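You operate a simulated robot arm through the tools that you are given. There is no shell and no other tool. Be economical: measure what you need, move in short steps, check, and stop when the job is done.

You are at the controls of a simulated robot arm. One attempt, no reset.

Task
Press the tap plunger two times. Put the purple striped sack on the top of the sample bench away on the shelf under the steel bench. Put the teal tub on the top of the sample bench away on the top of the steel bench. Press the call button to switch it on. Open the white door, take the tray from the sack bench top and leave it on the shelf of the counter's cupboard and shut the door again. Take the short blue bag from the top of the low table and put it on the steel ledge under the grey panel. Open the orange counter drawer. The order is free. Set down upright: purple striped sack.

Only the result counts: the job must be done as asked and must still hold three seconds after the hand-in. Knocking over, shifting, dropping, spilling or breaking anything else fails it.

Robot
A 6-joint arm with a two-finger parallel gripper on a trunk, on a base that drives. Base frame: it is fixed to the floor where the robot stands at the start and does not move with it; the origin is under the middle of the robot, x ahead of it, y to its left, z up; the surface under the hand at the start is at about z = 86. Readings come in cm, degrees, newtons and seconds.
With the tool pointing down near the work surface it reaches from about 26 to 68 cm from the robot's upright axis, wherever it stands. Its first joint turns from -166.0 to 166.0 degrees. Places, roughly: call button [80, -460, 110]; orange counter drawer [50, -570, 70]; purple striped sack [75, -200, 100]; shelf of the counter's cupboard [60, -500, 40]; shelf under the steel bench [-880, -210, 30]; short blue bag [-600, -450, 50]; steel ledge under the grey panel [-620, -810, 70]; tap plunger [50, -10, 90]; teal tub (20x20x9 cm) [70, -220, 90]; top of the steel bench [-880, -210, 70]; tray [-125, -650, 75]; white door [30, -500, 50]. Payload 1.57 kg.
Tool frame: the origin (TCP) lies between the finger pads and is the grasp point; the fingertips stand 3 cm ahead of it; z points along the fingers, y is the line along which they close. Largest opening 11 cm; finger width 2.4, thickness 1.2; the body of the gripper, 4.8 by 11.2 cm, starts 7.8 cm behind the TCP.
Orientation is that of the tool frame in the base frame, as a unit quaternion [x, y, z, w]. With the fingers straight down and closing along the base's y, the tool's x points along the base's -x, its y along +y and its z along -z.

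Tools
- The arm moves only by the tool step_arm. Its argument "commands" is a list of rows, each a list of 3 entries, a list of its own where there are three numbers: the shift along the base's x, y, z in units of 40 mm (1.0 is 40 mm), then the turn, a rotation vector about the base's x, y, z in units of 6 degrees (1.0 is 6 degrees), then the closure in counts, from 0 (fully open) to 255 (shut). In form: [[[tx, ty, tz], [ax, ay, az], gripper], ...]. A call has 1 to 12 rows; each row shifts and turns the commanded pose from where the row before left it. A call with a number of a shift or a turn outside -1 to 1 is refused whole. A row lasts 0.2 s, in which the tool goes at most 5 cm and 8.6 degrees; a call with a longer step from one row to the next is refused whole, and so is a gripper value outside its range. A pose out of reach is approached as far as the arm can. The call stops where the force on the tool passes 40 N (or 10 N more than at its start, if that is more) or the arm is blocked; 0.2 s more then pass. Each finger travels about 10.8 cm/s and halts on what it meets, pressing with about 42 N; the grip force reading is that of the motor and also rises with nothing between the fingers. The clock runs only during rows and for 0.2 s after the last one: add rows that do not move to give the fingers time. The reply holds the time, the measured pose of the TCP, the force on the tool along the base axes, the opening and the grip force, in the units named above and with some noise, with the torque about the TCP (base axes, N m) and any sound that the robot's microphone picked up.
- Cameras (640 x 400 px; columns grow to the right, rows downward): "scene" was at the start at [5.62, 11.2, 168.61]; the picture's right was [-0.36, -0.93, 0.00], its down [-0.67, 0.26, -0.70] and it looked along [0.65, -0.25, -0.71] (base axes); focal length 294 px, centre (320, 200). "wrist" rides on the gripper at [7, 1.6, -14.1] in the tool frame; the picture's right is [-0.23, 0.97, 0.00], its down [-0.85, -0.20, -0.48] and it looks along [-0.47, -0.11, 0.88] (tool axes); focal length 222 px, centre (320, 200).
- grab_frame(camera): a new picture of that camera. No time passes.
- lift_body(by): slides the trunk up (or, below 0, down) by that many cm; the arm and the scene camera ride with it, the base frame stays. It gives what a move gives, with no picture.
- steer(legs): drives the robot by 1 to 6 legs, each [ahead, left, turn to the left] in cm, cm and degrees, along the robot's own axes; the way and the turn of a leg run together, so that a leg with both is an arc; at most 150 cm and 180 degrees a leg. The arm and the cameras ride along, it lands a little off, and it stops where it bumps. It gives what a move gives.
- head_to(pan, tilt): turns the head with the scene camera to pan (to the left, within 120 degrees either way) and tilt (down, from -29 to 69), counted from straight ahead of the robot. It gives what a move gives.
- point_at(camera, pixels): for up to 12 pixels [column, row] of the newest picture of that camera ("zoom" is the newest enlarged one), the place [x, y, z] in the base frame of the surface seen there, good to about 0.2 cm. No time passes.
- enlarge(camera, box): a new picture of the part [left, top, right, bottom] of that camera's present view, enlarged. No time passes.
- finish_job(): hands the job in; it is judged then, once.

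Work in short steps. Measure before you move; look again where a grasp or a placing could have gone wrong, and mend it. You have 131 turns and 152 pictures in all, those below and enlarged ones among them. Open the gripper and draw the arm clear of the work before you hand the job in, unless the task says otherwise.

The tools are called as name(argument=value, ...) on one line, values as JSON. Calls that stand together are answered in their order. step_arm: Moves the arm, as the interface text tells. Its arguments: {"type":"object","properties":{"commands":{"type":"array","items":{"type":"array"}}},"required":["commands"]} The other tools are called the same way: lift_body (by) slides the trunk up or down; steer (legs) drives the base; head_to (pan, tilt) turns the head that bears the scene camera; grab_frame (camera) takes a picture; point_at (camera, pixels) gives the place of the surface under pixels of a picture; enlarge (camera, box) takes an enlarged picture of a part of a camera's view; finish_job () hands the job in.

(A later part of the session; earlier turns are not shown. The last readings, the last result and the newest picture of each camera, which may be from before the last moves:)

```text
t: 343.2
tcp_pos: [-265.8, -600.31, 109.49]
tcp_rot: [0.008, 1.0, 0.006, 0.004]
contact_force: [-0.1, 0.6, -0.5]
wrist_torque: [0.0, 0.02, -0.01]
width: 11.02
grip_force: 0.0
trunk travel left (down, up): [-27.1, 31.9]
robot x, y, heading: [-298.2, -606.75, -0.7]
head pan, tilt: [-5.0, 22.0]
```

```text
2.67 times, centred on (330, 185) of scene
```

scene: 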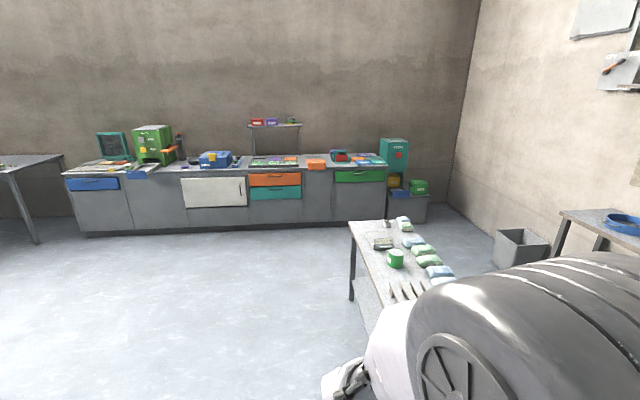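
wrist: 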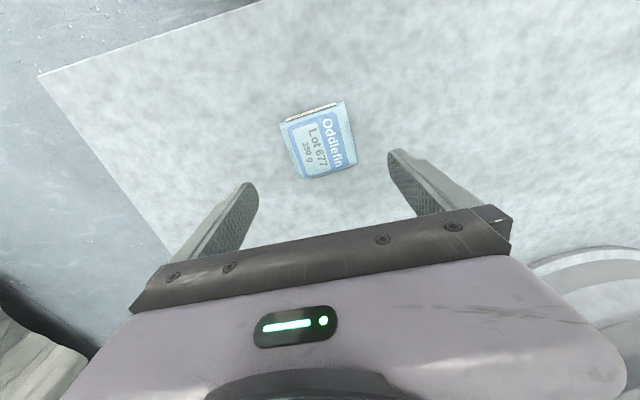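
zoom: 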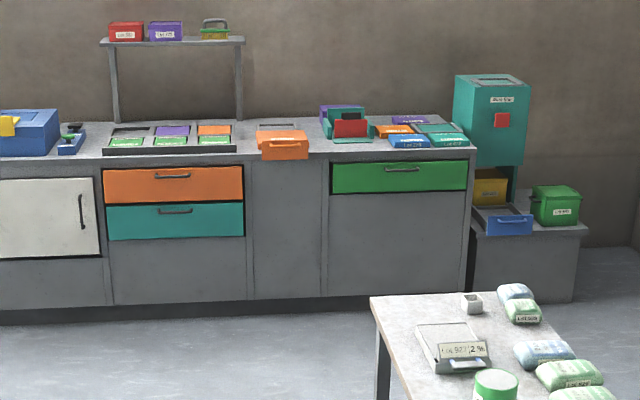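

I measure the sack bench items to find the tray.

point_at(camera="scene", pixels=[[380, 243], [385, 245], [395, 258], [405, 290], [388, 225], [350, 224], [384, 222], [355, 295], [365, 250], [215, 193], [241, 190], [275, 180]])

head_to(pan=-20, tilt=30)

grab_frame(camera="scene")

```text
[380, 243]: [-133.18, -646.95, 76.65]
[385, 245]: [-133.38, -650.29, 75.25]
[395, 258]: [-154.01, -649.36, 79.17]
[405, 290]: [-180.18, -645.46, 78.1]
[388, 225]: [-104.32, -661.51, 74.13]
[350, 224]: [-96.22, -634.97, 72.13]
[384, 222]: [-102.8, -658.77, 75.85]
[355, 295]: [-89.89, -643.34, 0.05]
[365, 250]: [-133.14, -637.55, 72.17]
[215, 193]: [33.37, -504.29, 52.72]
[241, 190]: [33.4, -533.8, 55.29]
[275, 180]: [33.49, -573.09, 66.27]
```

```text
t: 344.0
tcp_pos: [-265.92, -600.43, 109.4]
tcp_rot: [0.008, 1.0, 0.006, 0.003]
contact_force: [0.6, 0.2, -0.2]
wrist_torque: [0.03, 0.01, -0.02]
width: 11.0
grip_force: 0.1
trunk travel left (down, up): [-27.1, 31.9]
robot x, y, heading: [-298.1, -607.28, -0.4]
head pan, tilt: [-20.0, 30.0]
```

```text
71 pictures are left
```

scene: 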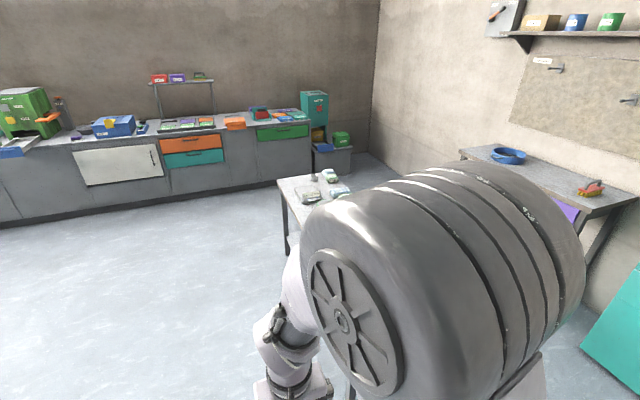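

The tray is at (-133,-648) on the sack bench. First the door: I drive to about (-75,-565) in front of the counter and look at door, drawer and call button.

steer(legs=[[112, 22, 0.5], [112, 20, 0]])

head_to(pan=25, tilt=30)

grab_frame(camera="scene")

enlarge(camera="scene", box=[200, 60, 500, 280])

```text
t: 355.3
tcp_pos: [-40.83, -558.77, 109.62]
tcp_rot: [0.004, 1.0, 0.005, 0.004]
contact_force: [0.5, 0.1, 0.0]
wrist_torque: [0.02, 0.03, 0.04]
width: 11.0
grip_force: 0.1
trunk travel left (down, up): [-27.1, 31.9]
robot x, y, heading: [-73.25, -565.32, -0.0]
head pan, tilt: [-20.0, 30.0]
```

```text
t: 356.4
tcp_pos: [-40.78, -558.56, 109.49]
tcp_rot: [0.005, 1.0, 0.006, 0.003]
contact_force: [0.4, 0.4, 0.1]
wrist_torque: [-0.03, 0.0, 0.02]
width: 10.98
grip_force: 0.1
trunk travel left (down, up): [-27.1, 31.9]
robot x, y, heading: [-73.41, -565.34, -0.0]
head pan, tilt: [25.0, 30.0]
```

```text
70 pictures are left
```

scene: 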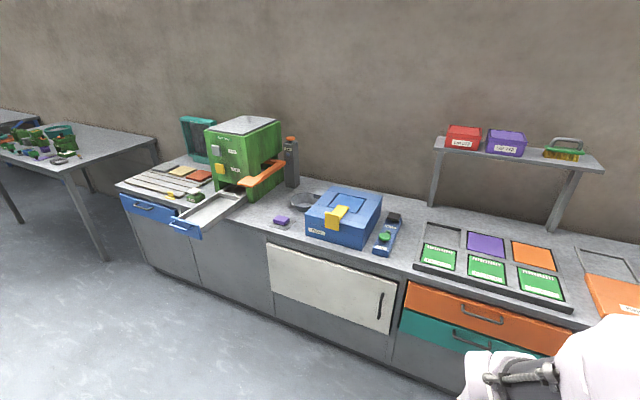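

```text
1.82 times, centred on (350, 170) of scene
```

zoom: 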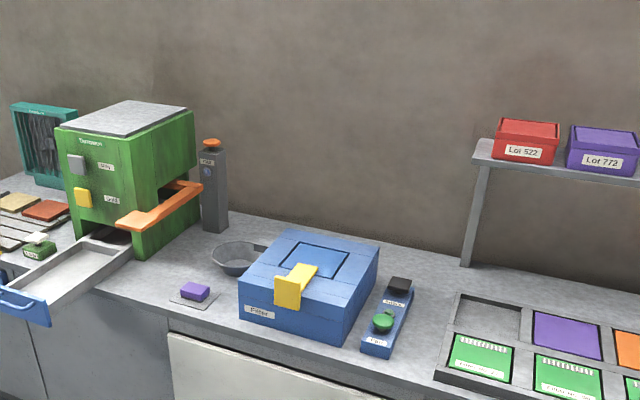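

The grey post with orange cap ([291,139]) matches the call button. I measure it, the door, its handle and drawer handle.

point_at(camera="scene", pixels=[[291, 139], [287, 138], [296, 139], [291, 150], [382, 293], [379, 318], [376, 300], [268, 246], [398, 284], [388, 333], [276, 293], [482, 316]])

enlarge(camera="scene", box=[265, 120, 325, 200])

enlarge(camera="scene", box=[340, 260, 520, 370])

point_at(camera="zoom", pixels=[[150, 118], [135, 205], [142, 160], [160, 160], [200, 90], [170, 255], [440, 165], [590, 215], [510, 200], [240, 75], [500, 172], [475, 190]])

```text
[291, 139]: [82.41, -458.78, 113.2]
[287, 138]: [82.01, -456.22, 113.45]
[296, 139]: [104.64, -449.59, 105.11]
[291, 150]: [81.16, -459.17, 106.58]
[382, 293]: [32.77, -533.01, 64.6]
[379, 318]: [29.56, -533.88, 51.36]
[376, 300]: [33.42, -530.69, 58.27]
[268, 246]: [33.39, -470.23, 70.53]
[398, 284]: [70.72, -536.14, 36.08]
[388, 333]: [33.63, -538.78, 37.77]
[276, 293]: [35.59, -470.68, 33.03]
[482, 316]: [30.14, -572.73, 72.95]
```

```text
5.00 times, centred on (295, 160) of scene
```

zoom: 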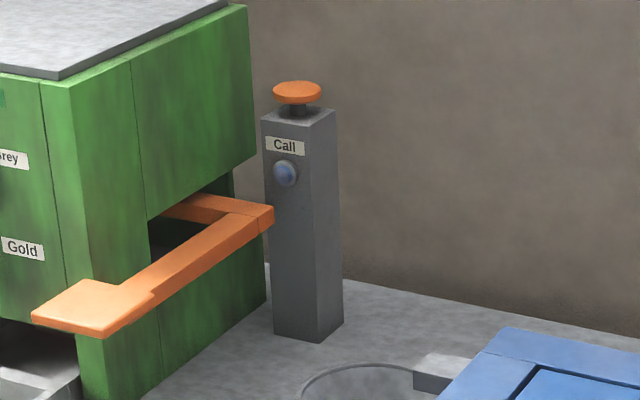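

```text
3.56 times, centred on (430, 315) of scene
```

zoom: 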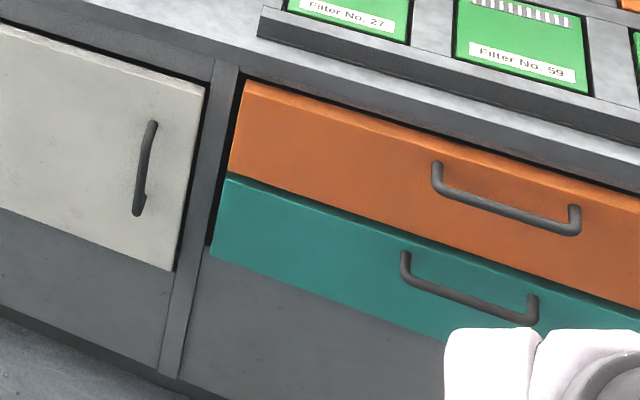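

```text
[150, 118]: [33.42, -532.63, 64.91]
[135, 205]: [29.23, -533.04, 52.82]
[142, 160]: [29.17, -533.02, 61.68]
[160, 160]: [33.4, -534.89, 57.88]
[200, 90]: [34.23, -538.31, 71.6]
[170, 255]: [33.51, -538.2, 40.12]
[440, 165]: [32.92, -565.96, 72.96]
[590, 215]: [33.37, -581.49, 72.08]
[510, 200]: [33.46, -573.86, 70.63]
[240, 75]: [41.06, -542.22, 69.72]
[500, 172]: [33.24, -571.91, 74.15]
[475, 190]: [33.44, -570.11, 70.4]
```

Door: y -470…-538, handle bar at (29.2,-533,51–65). Drawer handle at (30,-573,73). Call cap at (82,-457.7,113.5). I do the call button first: drive to about (1,-465), then extend the closed hand with an outward pitch.

point_at(camera="scene", pixels=[[280, 122], [278, 155], [283, 166], [245, 118], [340, 195], [320, 200], [291, 183], [268, 240]])

steer(legs=[[0, 100, 0], [60, 0, 0], [13, 0, 0]])

step_arm(commands=[[[0, 0, 0.8], [0, 0, 0], 255], [[0, 0, 0.8], [0, 0, 0], 255], [[0, 0, 0.6], [0, 0, 0], 255], [[0, 0, 0], [0, 0, 0], 255]])

head_to(pan=20, tilt=32)

grab_frame(camera="scene")

```text
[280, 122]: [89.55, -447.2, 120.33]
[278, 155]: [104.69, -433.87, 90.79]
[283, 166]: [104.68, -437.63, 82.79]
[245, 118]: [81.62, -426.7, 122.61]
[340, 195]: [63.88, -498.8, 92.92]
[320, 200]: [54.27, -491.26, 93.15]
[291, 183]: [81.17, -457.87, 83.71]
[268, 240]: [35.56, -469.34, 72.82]
```

```text
t: 365.4
tcp_pos: [31.63, -460.17, 109.5]
tcp_rot: [0.01, 1.0, 0.007, 0.003]
contact_force: [1.3, -0.5, -0.4]
wrist_torque: [-0.01, 0.01, -0.02]
width: 11.02
grip_force: 0.1
trunk travel left (down, up): [-27.1, 31.9]
robot x, y, heading: [-0.74, -466.51, -0.4]
head pan, tilt: [25.0, 30.0]
```

```text
t: 366.4
tcp_pos: [31.33, -460.17, 118.37]
tcp_rot: [0.009, 1.0, 0.007, 0.003]
contact_force: [0.2, 0.1, 1.0]
wrist_torque: [0.0, 0.0, 0.03]
width: 0.0
grip_force: 20.9
trunk travel left (down, up): [-27.1, 31.9]
robot x, y, heading: [-0.88, -466.11, -0.7]
head pan, tilt: [25.0, 30.0]
```

```text
t: 367.1
tcp_pos: [31.31, -460.21, 118.29]
tcp_rot: [0.01, 1.0, 0.007, 0.003]
contact_force: [-0.7, 0.0, 0.2]
wrist_torque: [0.01, -0.01, 0.01]
width: 0.0
grip_force: 21.1
trunk travel left (down, up): [-27.1, 31.9]
robot x, y, heading: [-0.78, -466.28, -0.4]
head pan, tilt: [20.0, 32.0]
```

```text
66 pictures are left
```

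scene: 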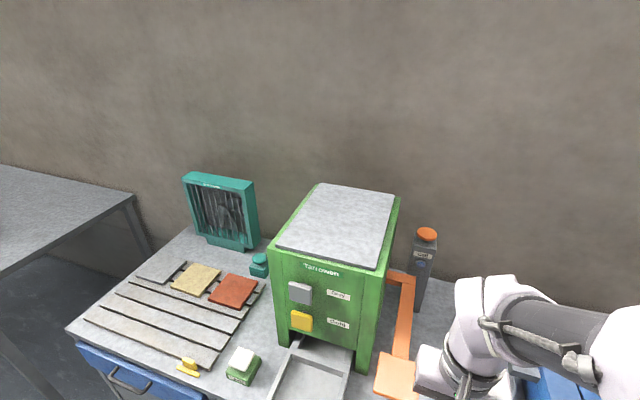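

I measure the cap precisely, then extend toward it with outward pitch.

point_at(camera="scene", pixels=[[427, 233], [419, 234], [435, 235], [427, 229], [390, 200]])

step_arm(commands=[[[0.9, 0, 0.1], [0, -0.6, 0], 255], [[0.95, 0.02, 0.1], [0, -0.9, 0], 255], [[0.95, 0.02, 0.1], [0, -0.9, 0], 255], [[0.95, 0.02, 0.1], [0, -0.9, 0], 255], [[0.95, 0.02, 0.1], [0, -0.9, 0], 255], [[0.95, 0.02, 0.1], [0, -0.9, 0], 255], [[0.95, 0.02, 0], [0, -0.9, 0], 255], [[0.95, 0.02, 0], [0, -0.9, 0], 255], [[0.95, 0.02, 0], [0, -0.9, 0], 255], [[0.95, 0, 0], [0, -0.9, 0], 255], [[0.95, 0, 0], [0, -0.9, 0], 255], [[0, 0, 0], [0, 0, 0], 255]])

grab_frame(camera="scene")

```text
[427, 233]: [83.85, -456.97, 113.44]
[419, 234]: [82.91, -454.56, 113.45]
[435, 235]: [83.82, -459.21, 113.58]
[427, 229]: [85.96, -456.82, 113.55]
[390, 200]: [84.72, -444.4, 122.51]
```

```text
t: 369.7
tcp_pos: [72.97, -459.74, 120.74]
tcp_rot: [0.007, 0.874, 0.009, 0.485]
contact_force: [0.4, 0.2, 0.0]
wrist_torque: [0.0, 0.0, 0.02]
width: 0.0
grip_force: 21.0
trunk travel left (down, up): [-27.1, 31.9]
robot x, y, heading: [-1.19, -466.52, -0.8]
head pan, tilt: [20.0, 32.0]
```

```text
65 pictures are left
```

scene: 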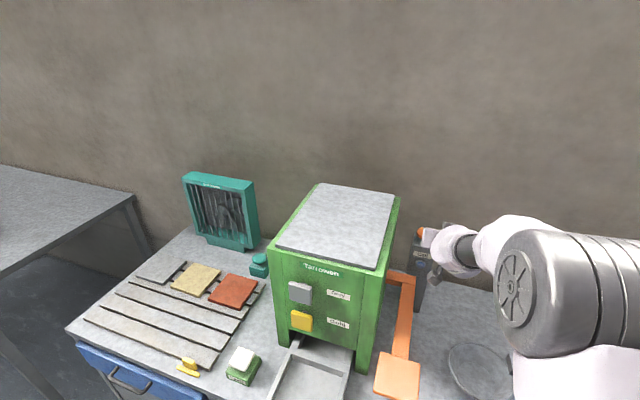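

Hand is at 58° pitch with the cap ahead. I move over the cap and press down in small steps.

step_arm(commands=[[[0.8, 0.3, 0.1], [0, 0, 0], 255], [[0.95, 0.35, 0], [0, 0, 0], 255], [[0, 0, -0.5], [0, 0, 0], 255], [[0, 0, -0.3], [0, 0, 0], 255], [[0, 0, -0.15], [0, 0, 0], 255], [[0, 0, -0.1], [0, 0, 0], 255], [[0, 0, -0.1], [0, 0, 0], 255], [[0, 0, -0.1], [0, 0, 0], 255], [[0, 0, -0.1], [0, 0, 0], 255]])

enlarge(camera="scene", box=[370, 180, 500, 320])

```text
t: 371.7
tcp_pos: [80.03, -456.91, 115.64]
tcp_rot: [0.007, 0.875, 0.009, 0.485]
contact_force: [-0.9, 0.3, 1.5]
wrist_torque: [0.0, 0.01, 0.0]
width: 0.0
grip_force: 20.9
trunk travel left (down, up): [-27.1, 31.9]
robot x, y, heading: [-1.15, -466.43, -0.3]
head pan, tilt: [20.0, 32.0]
```

```text
2.86 times, centred on (435, 250) of scene
```

zoom: 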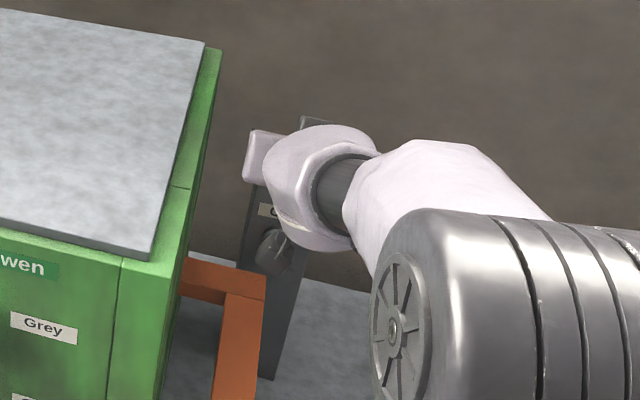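

Slight contact only. I press further until a click.

step_arm(commands=[[[0, 0, -0.1], [0, 0, 0], 255], [[0, 0, -0.1], [0, 0, 0], 255], [[0, 0, -0.1], [0, 0, 0], 255]])

```text
t: 372.5
tcp_pos: [79.92, -456.79, 114.67]
tcp_rot: [0.006, 0.874, 0.011, 0.485]
contact_force: [-5.4, -2.1, 4.5]
wrist_torque: [0.0, 0.06, -0.1]
width: 0.0
grip_force: 21.0
trunk travel left (down, up): [-27.1, 31.9]
robot x, y, heading: [-1.06, -466.48, -0.5]
head pan, tilt: [20.0, 32.0]
heard: click
```

Click. I retract the hand along the same way and check the lamp.

step_arm(commands=[[[0, 0, 0.8], [0, 0, 0], 255], [[-0.6, -0.3, 0.8], [0, 0, 0], 255], [[-0.95, -0.2, 0.2], [0, 0.9, 0], 255], [[-0.95, 0, 0], [0, 0.9, 0], 255], [[-0.95, 0, 0], [0, 0.9, 0], 255], [[-0.95, 0, 0], [0, 0.9, 0], 255], [[-0.95, 0, 0], [0, 0.9, 0], 255], [[-0.95, 0, 0], [0, 0.9, 0], 255], [[-0.95, 0, 0], [0, 0.9, 0], 255], [[-0.95, 0, 0], [0, 0.9, 0], 255], [[-0.95, 0, 0], [0, 0.9, 0], 255], [[-0.9, 0, 0], [0, 0.9, 0], 255]])

enlarge(camera="scene", box=[370, 200, 500, 320])

steer(legs=[[-36, 0, 0], [0, -109, 0]])

lift_body(by=-20)

head_to(pan=30, tilt=45)

grab_frame(camera="scene")

```text
t: 375.1
tcp_pos: [39.63, -458.92, 121.77]
tcp_rot: [0.009, 0.999, 0.006, 0.035]
contact_force: [0.3, -0.7, -0.1]
wrist_torque: [-0.01, -0.02, 0.03]
width: 0.0
grip_force: 20.9
trunk travel left (down, up): [-27.1, 31.9]
robot x, y, heading: [-1.1, -466.69, -0.7]
head pan, tilt: [20.0, 32.0]
```

```text
3.33 times, centred on (435, 260) of scene
```

zoom: 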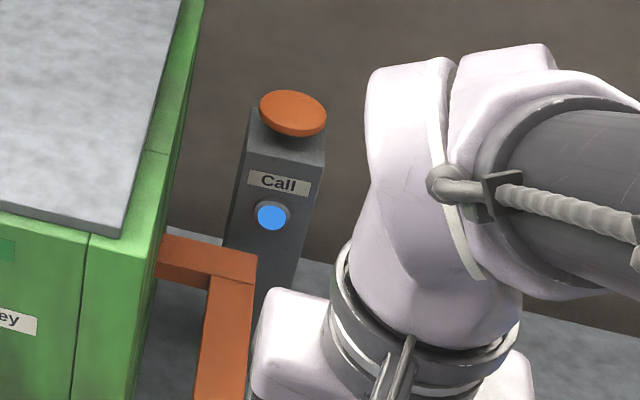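

```text
t: 382.5
tcp_pos: [1.51, -567.25, 121.71]
tcp_rot: [0.019, 0.999, 0.006, 0.035]
contact_force: [0.3, -0.6, 0.3]
wrist_torque: [0.01, -0.02, 0.0]
width: 0.0
grip_force: 21.6
trunk travel left (down, up): [-27.1, 31.9]
robot x, y, heading: [-38.81, -573.66, -1.5]
head pan, tilt: [20.0, 32.0]
```

```text
t: 384.7
tcp_pos: [1.48, -567.23, 101.79]
tcp_rot: [0.019, 0.999, 0.005, 0.035]
contact_force: [0.6, 0.5, 0.1]
wrist_torque: [0.01, -0.02, 0.03]
width: 0.02
grip_force: 21.1
trunk travel left (down, up): [-7.1, 51.9]
robot x, y, heading: [-38.95, -574.02, -1.2]
head pan, tilt: [20.0, 32.0]
```

```text
t: 385.5
tcp_pos: [1.52, -567.2, 101.67]
tcp_rot: [0.019, 0.999, 0.006, 0.035]
contact_force: [-0.3, -0.1, -0.1]
wrist_torque: [-0.01, 0.0, 0.03]
width: 0.0
grip_force: 21.2
trunk travel left (down, up): [-7.1, 51.9]
robot x, y, heading: [-39.1, -573.95, -1.6]
head pan, tilt: [30.0, 45.0]
```

```text
62 pictures are left
```

scene: 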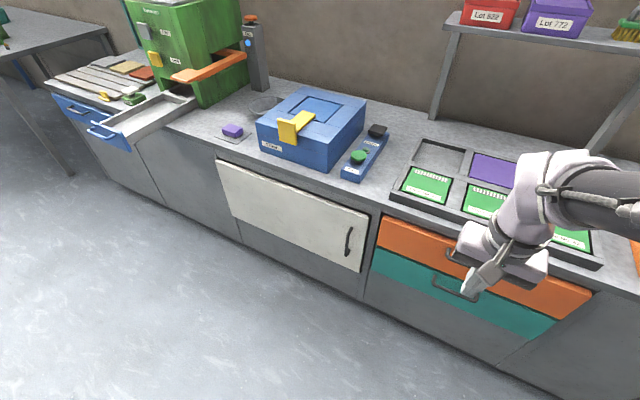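

The call lamp is lit. Now the door: I move to about (-24,-567), swing the hand toward the handle (azimuth 33°), pitch it outward ~50° and descend in front of the handle.

steer(legs=[[15, 7, 1.4]])

step_arm(commands=[[[0.2, 0.9, 0], [0, 0, 0.92], 60], [[0.2, 0.9, 0], [0, 0, 0.92], 0], [[0.2, 0.9, 0], [0, 0, 0.92], 0], [[0.2, 0.9, 0], [0, 0, 0.92], 0], [[0.2, 0.9, 0], [0, 0, 0.92], 0], [[0.2, 0.9, 0], [0, 0, 0.92], 0], [[0.1, 0, 0], [0.545, -0.839, 0], 0], [[0, 0, 0], [0.545, -0.839, 0], 0], [[0, 0, 0], [0.545, -0.839, 0], 0], [[0, 0, 0], [0.545, -0.839, 0], 0], [[0, 0, 0], [0.545, -0.839, 0], 0], [[0, 0, 0], [0.545, -0.839, 0], 0]])

step_arm(commands=[[[0, 0, -0.8], [0.545, -0.839, 0], 0], [[0, 0, -0.8], [0.545, -0.839, 0], 0], [[0, 0, -0.8], [0, 0, 0], 0], [[0, 0, -0.8], [0, 0, 0], 0], [[0, 0, -0.8], [0, 0, 0], 0], [[0, 0, -0.8], [0, 0, 0], 0], [[0, 0, -0.8], [0, 0, 0], 0], [[0, 0, -0.8], [0, 0, 0], 0], [[0, 0, -0.8], [0, 0, 0], 0], [[0, 0, -0.8], [0, 0, 0], 0], [[0, 0, -0.8], [0, 0, 0], 0], [[0, 0, 0], [0, 0, 0], 0]])

grab_frame(camera="wrist")

grab_frame(camera="scene")

```text
t: 386.9
tcp_pos: [16.17, -559.37, 101.8]
tcp_rot: [0.007, 0.999, 0.005, 0.035]
contact_force: [-0.6, 0.0, 0.2]
wrist_torque: [0.03, 0.03, -0.02]
width: 0.0
grip_force: 22.0
trunk travel left (down, up): [-7.1, 51.9]
robot x, y, heading: [-24.12, -567.2, -0.5]
head pan, tilt: [30.0, 45.0]
```

```text
t: 389.5
tcp_pos: [21.35, -537.89, 101.74]
tcp_rot: [-0.262, 0.902, 0.104, 0.327]
contact_force: [0.7, -0.6, -0.1]
wrist_torque: [-0.02, 0.0, -0.03]
width: 10.98
grip_force: 0.1
trunk travel left (down, up): [-7.1, 51.9]
robot x, y, heading: [-24.34, -566.96, -0.4]
head pan, tilt: [30.0, 45.0]
```

```text
t: 392.1
tcp_pos: [21.42, -537.63, 66.55]
tcp_rot: [-0.252, 0.862, 0.132, 0.419]
contact_force: [-0.1, 0.2, -0.2]
wrist_torque: [0.0, -0.01, -0.03]
width: 10.99
grip_force: 0.2
trunk travel left (down, up): [-7.1, 51.9]
robot x, y, heading: [-24.8, -567.56, -0.5]
head pan, tilt: [30.0, 45.0]
```

```text
61 pictures are left
```

wrist: 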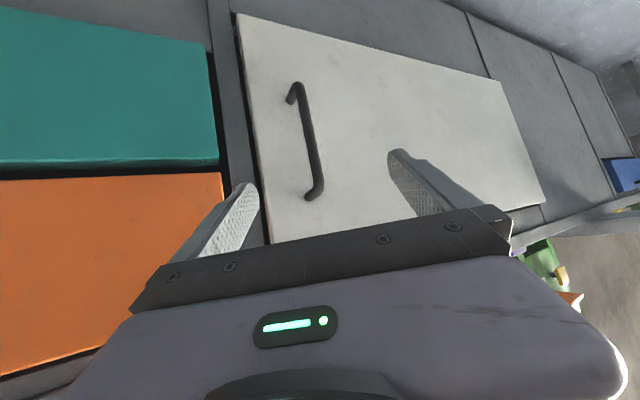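

```text
60 pictures are left
```

scene: 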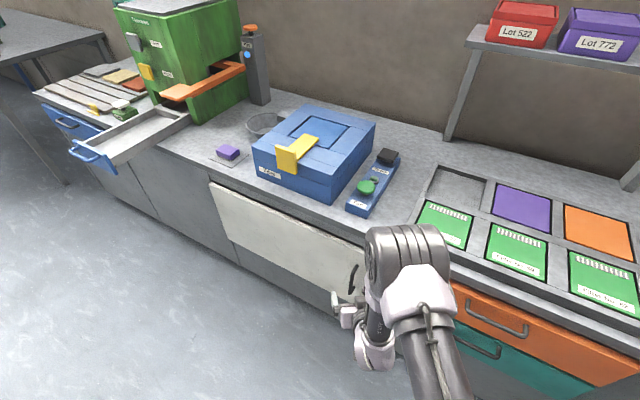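

The handle bar is between the fingers' paths. I advance along the tool to put the TCP on the bar and close.

step_arm(commands=[[[0.6, 0.4, -0.58], [0, 0, 0], 0], [[0.6, 0.4, -0.58], [0, 0, 0], 0], [[0.6, 0.37, -0.55], [0, 0, 0], 0], [[0, 0, 0], [0, 0, 60], 0]])

step_arm(commands=[[[0.6, 0.4, -0.58], [0, 0, 0], 0], [[0.6, 0.4, -0.58], [0, 0, 0], 0], [[0.6, 0.37, -0.55], [0, 0, 0], 0], [[0, 0, 0], [0, 0, 0], 0], [[0, 0, 0], [0, 0, 0], 100], [[0, 0, 0], [0, 0, 0], 200], [[0, 0, 0], [0, 0, 0], 255], [[0, 0, 0], [0, 0, 0], 255], [[0, 0, 0], [0, 0, 0], 255]])

grab_frame(camera="wrist")

```text
refused: 60 is not a number from -1 to 1
```

```text
t: 392.9
tcp_pos: [27.35, -534.05, 60.12]
tcp_rot: [-0.251, 0.864, 0.131, 0.416]
contact_force: [-20.7, -9.6, 15.3]
wrist_torque: [-0.63, -0.68, -1.28]
width: 10.62
grip_force: 0.1
trunk travel left (down, up): [-7.1, 51.9]
robot x, y, heading: [-24.97, -567.12, -0.1]
head pan, tilt: [30.0, 45.0]
stopped in row 3: the force on the tool passed its limit at 84 N (the readings are from after the stop); the commanded pose is now the measured one
```

```text
59 pictures are left
```

wrist: 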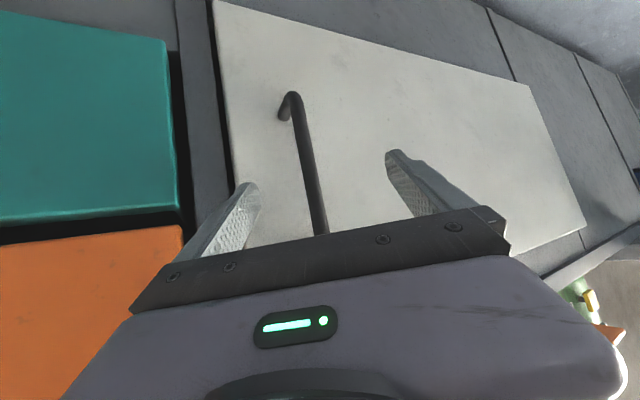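

A wide-open finger touched the door. I back off 1.5 cm, half close the fingers around the bar, advance, then close fully.

step_arm(commands=[[[-0.3, -0.2, 0.28], [0, 0, 0], 0], [[0, 0, 0], [0, 0, 0], 80], [[0, 0, 0], [0, 0, 0], 150], [[0, 0, 0], [0, 0, 0], 165], [[0, 0, 0], [0, 0, 0], 165], [[0.3, 0.2, -0.28], [0, 0, 0], 165], [[0.35, 0.22, -0.3], [0, 0, 0], 165], [[0, 0, 0], [0, 0, 0], 255], [[0, 0, 0], [0, 0, 0], 255], [[0, 0, 0], [0, 0, 0], 255]])

grab_frame(camera="wrist")

```text
t: 395.1
tcp_pos: [28.96, -533.34, 58.91]
tcp_rot: [-0.249, 0.865, 0.131, 0.415]
contact_force: [0.6, -27.5, -0.6]
wrist_torque: [-0.78, -0.54, -0.05]
width: 1.32
grip_force: 29.1
trunk travel left (down, up): [-7.1, 51.9]
robot x, y, heading: [-24.45, -567.42, -0.5]
head pan, tilt: [30.0, 45.0]
```

```text
58 pictures are left
```

wrist: 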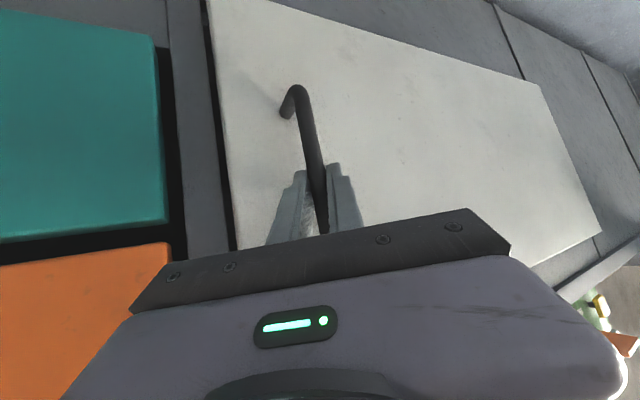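

The handle is gripped (1.3 cm). I pull the door open along its arc to ~35° by driving back and left in small legs.

steer(legs=[[-9.5, 1.4, 0], [-9.2, 2.8, 0], [-8.7, 4.2, 0], [-7.9, 5.5, 0]])

grab_frame(camera="scene")

grab_frame(camera="wrist")

```text
t: 398.4
tcp_pos: [-6.06, -518.86, 59.01]
tcp_rot: [-0.253, 0.864, 0.132, 0.416]
contact_force: [7.9, 10.1, -0.4]
wrist_torque: [-0.65, -0.51, -0.02]
width: 1.3
grip_force: 29.8
trunk travel left (down, up): [-7.1, 51.9]
robot x, y, heading: [-59.82, -553.02, 0.0]
head pan, tilt: [30.0, 45.0]
```

```text
57 pictures are left
```

scene: 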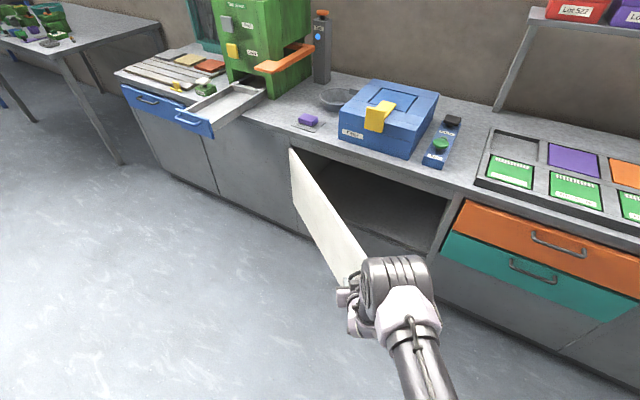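

```text
56 pictures are left
```

wrist: 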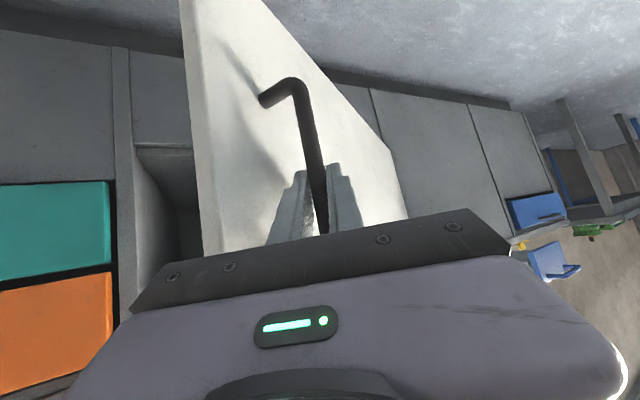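

Door is ~35° open and still gripped. I turn the hand -60° about the bar so it keeps facing the door, then drive on along the arc to θ≈65°.

step_arm(commands=[[[0, 0, 0], [0, 0, -1], 255], [[0, 0, 0], [0, 0, -1], 255], [[0, 0, 0], [0, 0, -1], 255], [[0, 0, 0], [0, 0, -1], 255], [[0, 0, 0], [0, 0, -1], 255], [[0, 0, 0], [0, 0, -1], 255], [[0, 0, 0], [0, 0, -1], 255], [[0, 0, 0], [0, 0, -1], 255], [[0, 0, 0], [0, 0, -1], 255], [[0, 0, 0], [0, 0, -1], 255]])

steer(legs=[[-6, 5.6, 0], [-5.4, 6.3, 0], [-4.4, 7, 0], [-3.5, 7.5, 0]])

grab_frame(camera="scene")

```text
t: 399.6
tcp_pos: [-7.04, -518.23, 59.03]
tcp_rot: [-0.047, 0.899, 0.026, 0.435]
contact_force: [-26.7, -14.3, 18.8]
wrist_torque: [2.88, 2.11, 7.49]
width: 1.3
grip_force: 29.9
trunk travel left (down, up): [-7.1, 51.9]
robot x, y, heading: [-59.8, -553.66, 0.2]
head pan, tilt: [30.0, 45.0]
stopped in row 6: the force on the tool passed its limit at 45 N (the readings are from after the stop); the commanded pose is now the measured one
```

```text
t: 400.6
tcp_pos: [-10.18, -515.6, 58.87]
tcp_rot: [-0.036, 0.899, 0.023, 0.435]
contact_force: [-10.6, -10.7, 19.5]
wrist_torque: [-0.31, -0.26, 0.23]
width: 1.27
grip_force: 29.6
trunk travel left (down, up): [-7.1, 51.9]
robot x, y, heading: [-63.6, -549.96, -0.0]
head pan, tilt: [30.0, 45.0]
stopped in leg 1: the force on the tool passed its limit at 47 N (the readings are from after the stop); the commanded pose is now the measured one
```

```text
55 pictures are left
```

scene: 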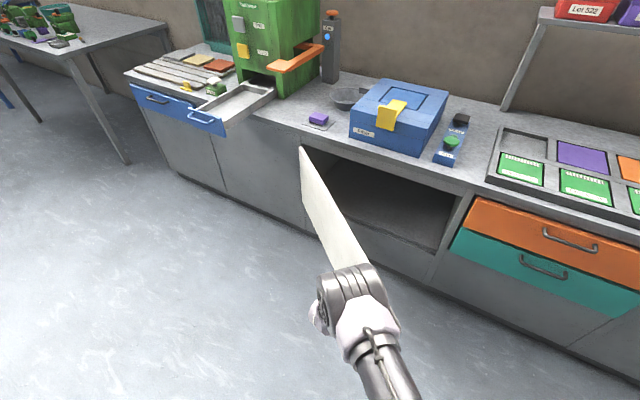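

Pinching while turning jams at ~40°. I loosen the fingers to ~3 cm so the bar can turn freely inside, and push it on along the arc by driving.

step_arm(commands=[[[0, 0, 0], [0, 0, 0], 185], [[0, 0, 0], [0, 0, 0], 185], [[0, 0, 0], [0, 0, 0], 185]])

steer(legs=[[-6.5, 9.3, 0], [-5.7, 9.4, 0], [-4, 10.3, 0], [-2.1, 10.8, 0]])

grab_frame(camera="scene")

grab_frame(camera="wrist")

```text
t: 401.4
tcp_pos: [-10.2, -515.44, 58.7]
tcp_rot: [-0.036, 0.9, 0.021, 0.433]
contact_force: [-0.6, 0.5, 0.5]
wrist_torque: [-0.04, 0.0, -0.01]
width: 3.04
grip_force: 0.0
trunk travel left (down, up): [-7.1, 51.9]
robot x, y, heading: [-63.35, -549.83, -0.2]
head pan, tilt: [30.0, 45.0]
```

```text
t: 403.0
tcp_pos: [-17.51, -505.87, 58.51]
tcp_rot: [-0.034, 0.901, 0.02, 0.431]
contact_force: [-19.0, -12.9, 20.0]
wrist_torque: [-0.07, 0.06, 0.34]
width: 4.01
grip_force: 5.3
trunk travel left (down, up): [-7.1, 51.9]
robot x, y, heading: [-70.27, -539.53, -0.4]
head pan, tilt: [30.0, 45.0]
stopped in leg 2: the force on the tool passed its limit at 42 N (the readings are from after the stop); the commanded pose is now the measured one
```

```text
54 pictures are left
```

scene: 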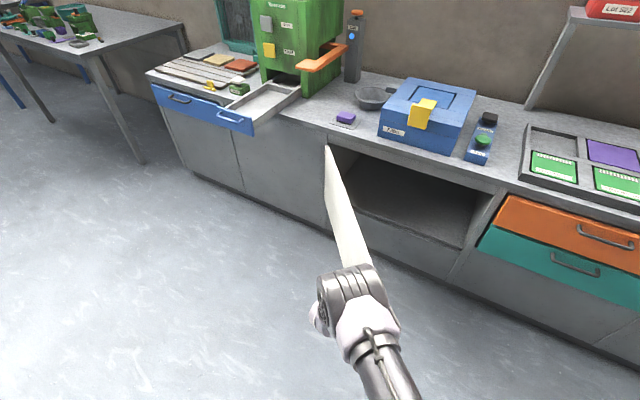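

```text
53 pictures are left
```

wrist: 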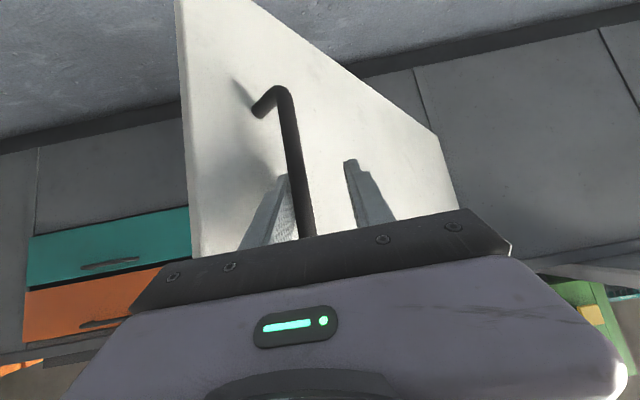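

At ~50° the fingertips press on the door face. I pull out backwards, go round the door's free edge, and push it further open from the inside with the closed hand.

steer(legs=[[-15, 0, 0], [0, -22, 0]])

step_arm(commands=[[[0, 0, 0], [0, 0, 0], 255], [[0, 0, 0], [0, 0, 0], 255]])

steer(legs=[[26, 0, 0], [0, 24, 0], [0, 15, 0], [0, 13, 0]])

grab_frame(camera="scene")

```text
t: 405.6
tcp_pos: [-32.3, -527.15, 58.46]
tcp_rot: [-0.035, 0.902, 0.019, 0.43]
contact_force: [-0.3, -0.9, 0.1]
wrist_torque: [0.01, 0.0, 0.0]
width: 3.03
grip_force: 0.1
trunk travel left (down, up): [-7.1, 51.9]
robot x, y, heading: [-85.2, -561.1, -0.7]
head pan, tilt: [30.0, 45.0]
```

```text
t: 406.2
tcp_pos: [-32.25, -527.24, 58.39]
tcp_rot: [-0.035, 0.902, 0.019, 0.43]
contact_force: [0.5, 0.0, 0.1]
wrist_torque: [0.02, -0.01, 0.01]
width: 0.0
grip_force: 21.2
trunk travel left (down, up): [-7.1, 51.9]
robot x, y, heading: [-85.14, -561.38, -0.2]
head pan, tilt: [30.0, 45.0]
```

```text
t: 411.3
tcp_pos: [-6.54, -475.14, 58.35]
tcp_rot: [-0.035, 0.902, 0.021, 0.43]
contact_force: [-0.3, 0.6, 1.4]
wrist_torque: [0.01, -0.01, 0.01]
width: 0.0
grip_force: 20.9
trunk travel left (down, up): [-7.1, 51.9]
robot x, y, heading: [-59.34, -509.38, -0.1]
head pan, tilt: [30.0, 45.0]
```

```text
52 pictures are left
```

scene: 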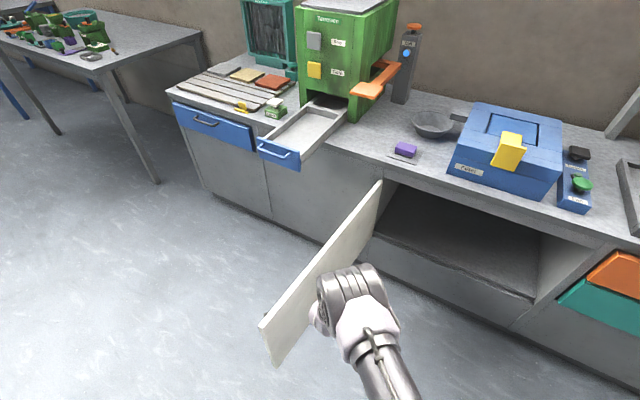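

Door is ~95° open. I push it a bit further, back out, raise the trunk and drive to the tray with the hand still pitched; then look at the tray.

steer(legs=[[0, 9, 0], [0, -16, 0], [-50, 0, 0], [0, 0, -90], [45, -58, 0]])

lift_body(by=38)

head_to(pan=15, tilt=45)

grab_frame(camera="scene")

enlarge(camera="scene", box=[220, 120, 420, 280])

```text
t: 412.5
tcp_pos: [-6.58, -466.75, 58.22]
tcp_rot: [-0.032, 0.903, 0.018, 0.429]
contact_force: [0.4, -0.5, 0.1]
wrist_torque: [0.0, -0.01, 0.02]
width: 0.01
grip_force: 21.2
trunk travel left (down, up): [-7.1, 51.9]
robot x, y, heading: [-59.53, -500.47, -0.2]
head pan, tilt: [30.0, 45.0]
stopped in leg 1: the force on the tool passed its limit at 63 N (the readings are from after the stop); the commanded pose is now the measured one
```

```text
t: 416.2
tcp_pos: [-6.51, -466.65, 96.17]
tcp_rot: [-0.031, 0.902, 0.018, 0.429]
contact_force: [0.3, -0.1, -1.0]
wrist_torque: [0.0, 0.0, 0.0]
width: 0.0
grip_force: 21.2
trunk travel left (down, up): [-45.1, 13.9]
robot x, y, heading: [-59.73, -500.77, -0.1]
head pan, tilt: [30.0, 45.0]
```

```text
t: 417.0
tcp_pos: [-6.52, -466.78, 96.37]
tcp_rot: [-0.032, 0.903, 0.018, 0.429]
contact_force: [-0.1, 0.1, 0.3]
wrist_torque: [0.05, -0.03, 0.01]
width: 0.0
grip_force: 21.3
trunk travel left (down, up): [-45.1, 13.9]
robot x, y, heading: [-59.37, -500.27, -0.3]
head pan, tilt: [15.0, 45.0]
```

```text
51 pictures are left
```

scene: 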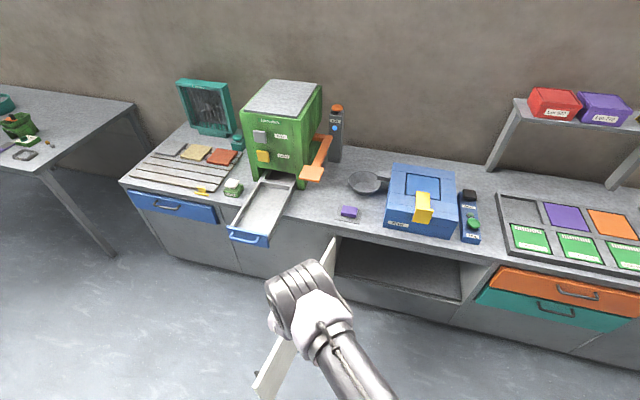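

```text
2.50 times, centred on (320, 200) of scene
```

zoom: 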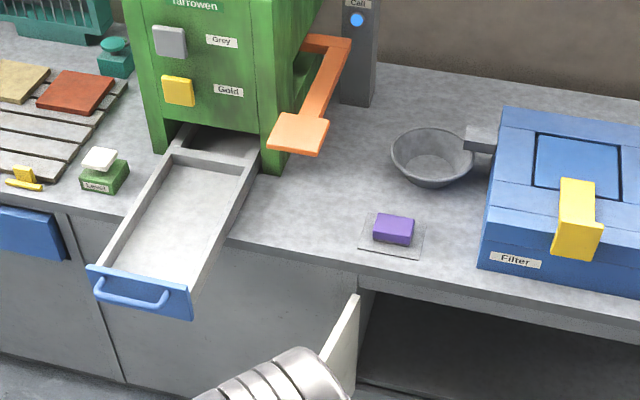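

The door is at its stop, wide open, and the hand is above it. I measure the cupboard shelf, then drive to the tray and look.

point_at(camera="scene", pixels=[[400, 270], [440, 285], [380, 280], [360, 255], [420, 300], [350, 290], [335, 245], [262, 385], [460, 300]])

steer(legs=[[-50, -7, 0], [0, 0, -90], [45, -58, 0]])

head_to(pan=15, tilt=45)

grab_frame(camera="scene")

enlarge(camera="scene", box=[240, 180, 400, 300])

```text
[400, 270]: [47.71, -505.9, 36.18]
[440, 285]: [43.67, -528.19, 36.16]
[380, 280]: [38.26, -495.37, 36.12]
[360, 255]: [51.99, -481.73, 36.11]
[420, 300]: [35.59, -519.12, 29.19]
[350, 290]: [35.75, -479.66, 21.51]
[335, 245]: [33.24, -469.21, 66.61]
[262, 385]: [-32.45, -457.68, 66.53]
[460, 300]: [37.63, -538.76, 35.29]
```

```text
t: 427.4
tcp_pos: [-135.41, -605.05, 96.22]
tcp_rot: [0.623, 0.653, -0.295, 0.313]
contact_force: [-1.1, 0.0, 0.4]
wrist_torque: [0.0, -0.01, 0.0]
width: 0.0
grip_force: 21.2
trunk travel left (down, up): [-45.1, 13.9]
robot x, y, heading: [-167.54, -551.45, -91.6]
head pan, tilt: [15.0, 45.0]
```

```text
t: 428.0
tcp_pos: [-135.37, -605.04, 96.36]
tcp_rot: [0.622, 0.654, -0.295, 0.314]
contact_force: [0.0, -0.4, -0.4]
wrist_torque: [-0.01, 0.01, 0.02]
width: 0.01
grip_force: 21.3
trunk travel left (down, up): [-45.1, 13.9]
robot x, y, heading: [-167.89, -551.3, -91.7]
head pan, tilt: [15.0, 45.0]
```

```text
49 pictures are left
```

scene: 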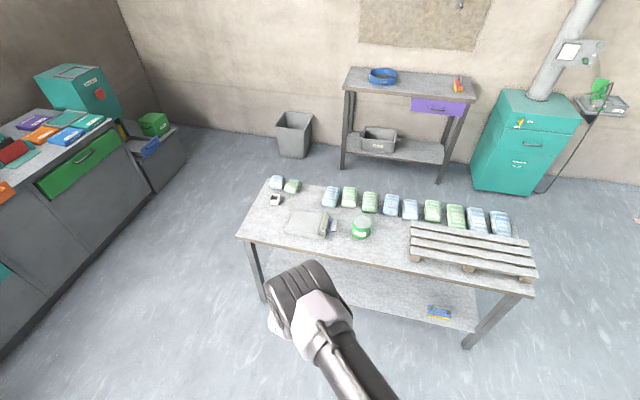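

```text
3.33 times, centred on (320, 240) of scene
```

zoom: 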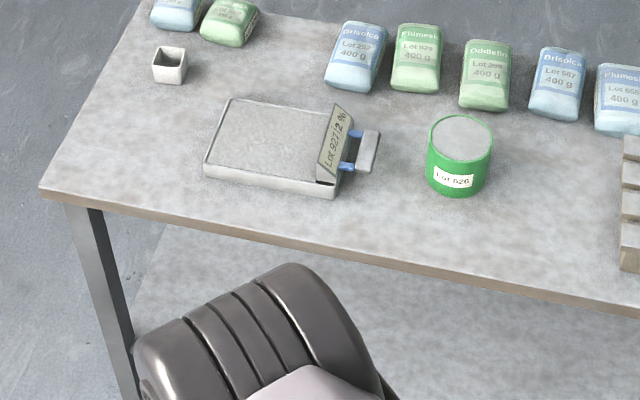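

The tray is the flat one with label "Lot 927 2 %" and a handle on its west side. I measure it.

point_at(camera="zoom", pixels=[[228, 102], [208, 165], [330, 190], [345, 108], [367, 150], [372, 132], [362, 172], [350, 135], [345, 165], [270, 140], [208, 178], [330, 150]])

enlarge(camera="scene", box=[285, 200, 345, 245])

point_at(camera="zoom", pixels=[[320, 200], [440, 120], [430, 250], [480, 130], [480, 200], [540, 150], [520, 220], [560, 130], [520, 250], [100, 200], [200, 80], [500, 170]])

```text
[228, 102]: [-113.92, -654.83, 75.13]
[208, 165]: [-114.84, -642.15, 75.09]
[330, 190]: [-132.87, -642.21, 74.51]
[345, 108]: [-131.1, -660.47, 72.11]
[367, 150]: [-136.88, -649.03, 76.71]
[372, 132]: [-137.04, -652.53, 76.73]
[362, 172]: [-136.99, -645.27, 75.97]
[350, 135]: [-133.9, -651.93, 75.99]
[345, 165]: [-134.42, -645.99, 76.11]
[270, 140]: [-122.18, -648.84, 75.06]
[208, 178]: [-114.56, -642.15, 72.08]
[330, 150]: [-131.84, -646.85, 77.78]
```

```text
8.89 times, centred on (315, 222) of scene
```

zoom: 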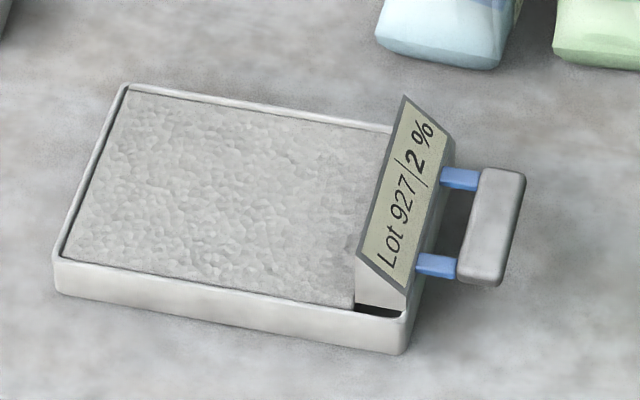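

```text
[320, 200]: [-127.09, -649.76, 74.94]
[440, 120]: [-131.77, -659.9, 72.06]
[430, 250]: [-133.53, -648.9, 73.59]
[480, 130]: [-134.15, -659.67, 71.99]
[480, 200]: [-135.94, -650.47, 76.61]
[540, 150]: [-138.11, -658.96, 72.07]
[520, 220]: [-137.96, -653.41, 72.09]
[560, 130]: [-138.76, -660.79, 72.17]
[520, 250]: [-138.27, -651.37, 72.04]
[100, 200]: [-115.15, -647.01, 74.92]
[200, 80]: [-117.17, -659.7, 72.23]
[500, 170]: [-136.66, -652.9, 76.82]
```

Handle bar: x -135.2…-138.2, y -645…-653, z≈74.5–76.8. I'll grip its ends along y with the hand pitched ~40° pointing +x. First I yaw the hand in place by +87° and reduce the pitch 11°.

step_arm(commands=[[[0, 0, 0], [0, 0, 1], 0], [[0, 0, 0], [0, 0, 1], 0], [[0, 0, 0], [0, 0, 1], 0], [[0, 0, 0], [0, 0, 1], 0], [[0, 0, 0], [0, 0, 1], 0], [[0, 0, 0], [0, 0, 1], 0], [[0, 0, 0], [0, 0, 1], 0], [[0, 0, 0], [0, 0, 1], 0], [[0, 0, 0], [0, 0, 1], 0], [[0, 0, 0], [0, 0, 1], 0], [[0, 0, 0], [0, 0, 1], 0], [[0, 0, 0], [0, 0, 1], 0]])

step_arm(commands=[[[0, 0, 0], [0, 0, 1], 0], [[0, 0, 0], [0, 0, 1], 0], [[0, 0, 0], [0, 0, 0.47], 0], [[0, 0, 0], [0, 0.9, 0], 0], [[0, 0, 0], [0, 0.9, 0], 0], [[0, 0, 0], [0, 0, 0], 0]])

head_to(pan=25, tilt=50)

grab_frame(camera="scene")

```text
t: 430.6
tcp_pos: [-135.37, -605.02, 96.37]
tcp_rot: [0.119, 0.896, -0.053, 0.425]
contact_force: [0.1, 0.1, -0.1]
wrist_torque: [0.0, 0.02, 0.04]
width: 10.99
grip_force: 0.0
trunk travel left (down, up): [-45.1, 13.9]
robot x, y, heading: [-168.26, -551.14, -91.5]
head pan, tilt: [15.0, 45.0]
```

```text
t: 432.0
tcp_pos: [-135.33, -605.08, 96.42]
tcp_rot: [0.003, 0.94, 0.0, 0.342]
contact_force: [-0.6, 0.3, -0.3]
wrist_torque: [-0.02, 0.03, -0.02]
width: 11.0
grip_force: 0.1
trunk travel left (down, up): [-45.1, 13.9]
robot x, y, heading: [-167.83, -551.48, -91.8]
head pan, tilt: [15.0, 45.0]
```

```text
t: 432.7
tcp_pos: [-135.35, -605.02, 96.23]
tcp_rot: [0.003, 0.94, 0.001, 0.343]
contact_force: [0.4, -0.3, 0.8]
wrist_torque: [0.01, 0.0, 0.03]
width: 10.98
grip_force: 0.0
trunk travel left (down, up): [-45.1, 13.9]
robot x, y, heading: [-167.98, -551.42, -91.5]
head pan, tilt: [25.0, 50.0]
```

```text
46 pictures are left
```

scene: 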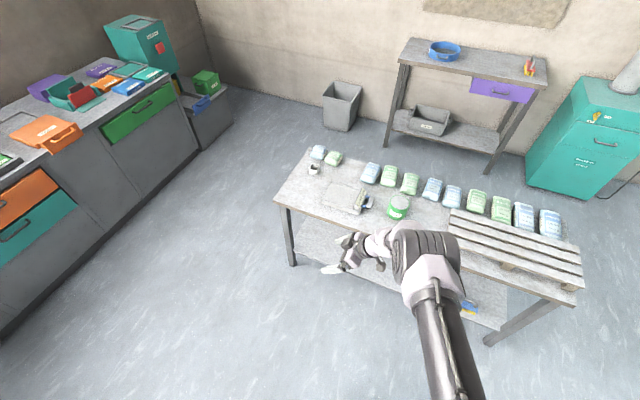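

Perfect (azimuth 0°, pitch 40°). I drive 44 cm ahead so the TCP is above the handle and check with the wrist camera.

steer(legs=[[44, 0, 0]])

step_arm(commands=[[[0, 0, -0.8], [0, 0, 0], 0], [[0, 0, -0.8], [0, 0, 0], 0], [[0, 0, -0.8], [0, 0, 0], 0], [[0, 0, 0], [0, 0, 0], 0]])

grab_frame(camera="wrist")

enlarge(camera="scene", box=[280, 180, 460, 320])

```text
t: 435.4
tcp_pos: [-136.62, -649.16, 96.23]
tcp_rot: [0.004, 0.94, 0.001, 0.342]
contact_force: [-0.4, -0.3, -0.6]
wrist_torque: [0.02, -0.01, 0.02]
width: 10.98
grip_force: 0.0
trunk travel left (down, up): [-45.1, 13.9]
robot x, y, heading: [-169.05, -595.8, -91.5]
head pan, tilt: [25.0, 50.0]
```

```text
t: 436.4
tcp_pos: [-136.69, -649.16, 87.6]
tcp_rot: [0.004, 0.94, 0.001, 0.342]
contact_force: [-0.3, 0.2, -0.4]
wrist_torque: [-0.02, -0.01, 0.02]
width: 11.02
grip_force: 0.0
out of reach, approached as far as the arm can: row 3
trunk travel left (down, up): [-45.1, 13.9]
robot x, y, heading: [-169.03, -595.3, -91.7]
head pan, tilt: [25.0, 50.0]
```

```text
45 pictures are left
```

wrist: 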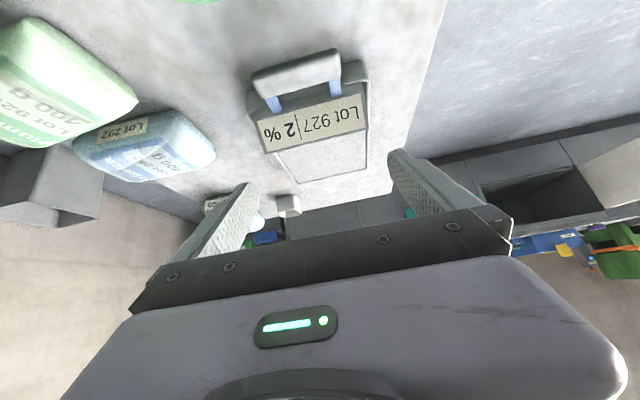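

```text
2.86 times, centred on (370, 250) of scene
```

zoom: 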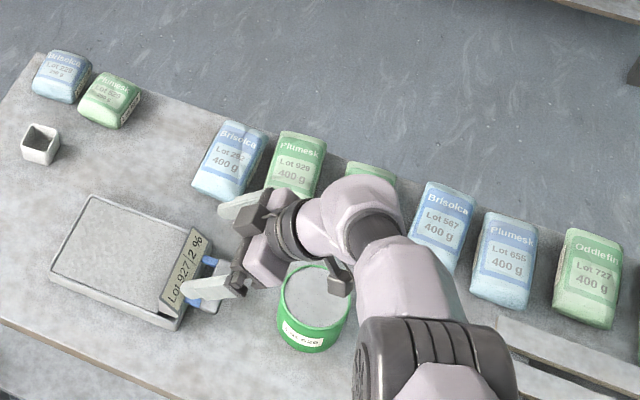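

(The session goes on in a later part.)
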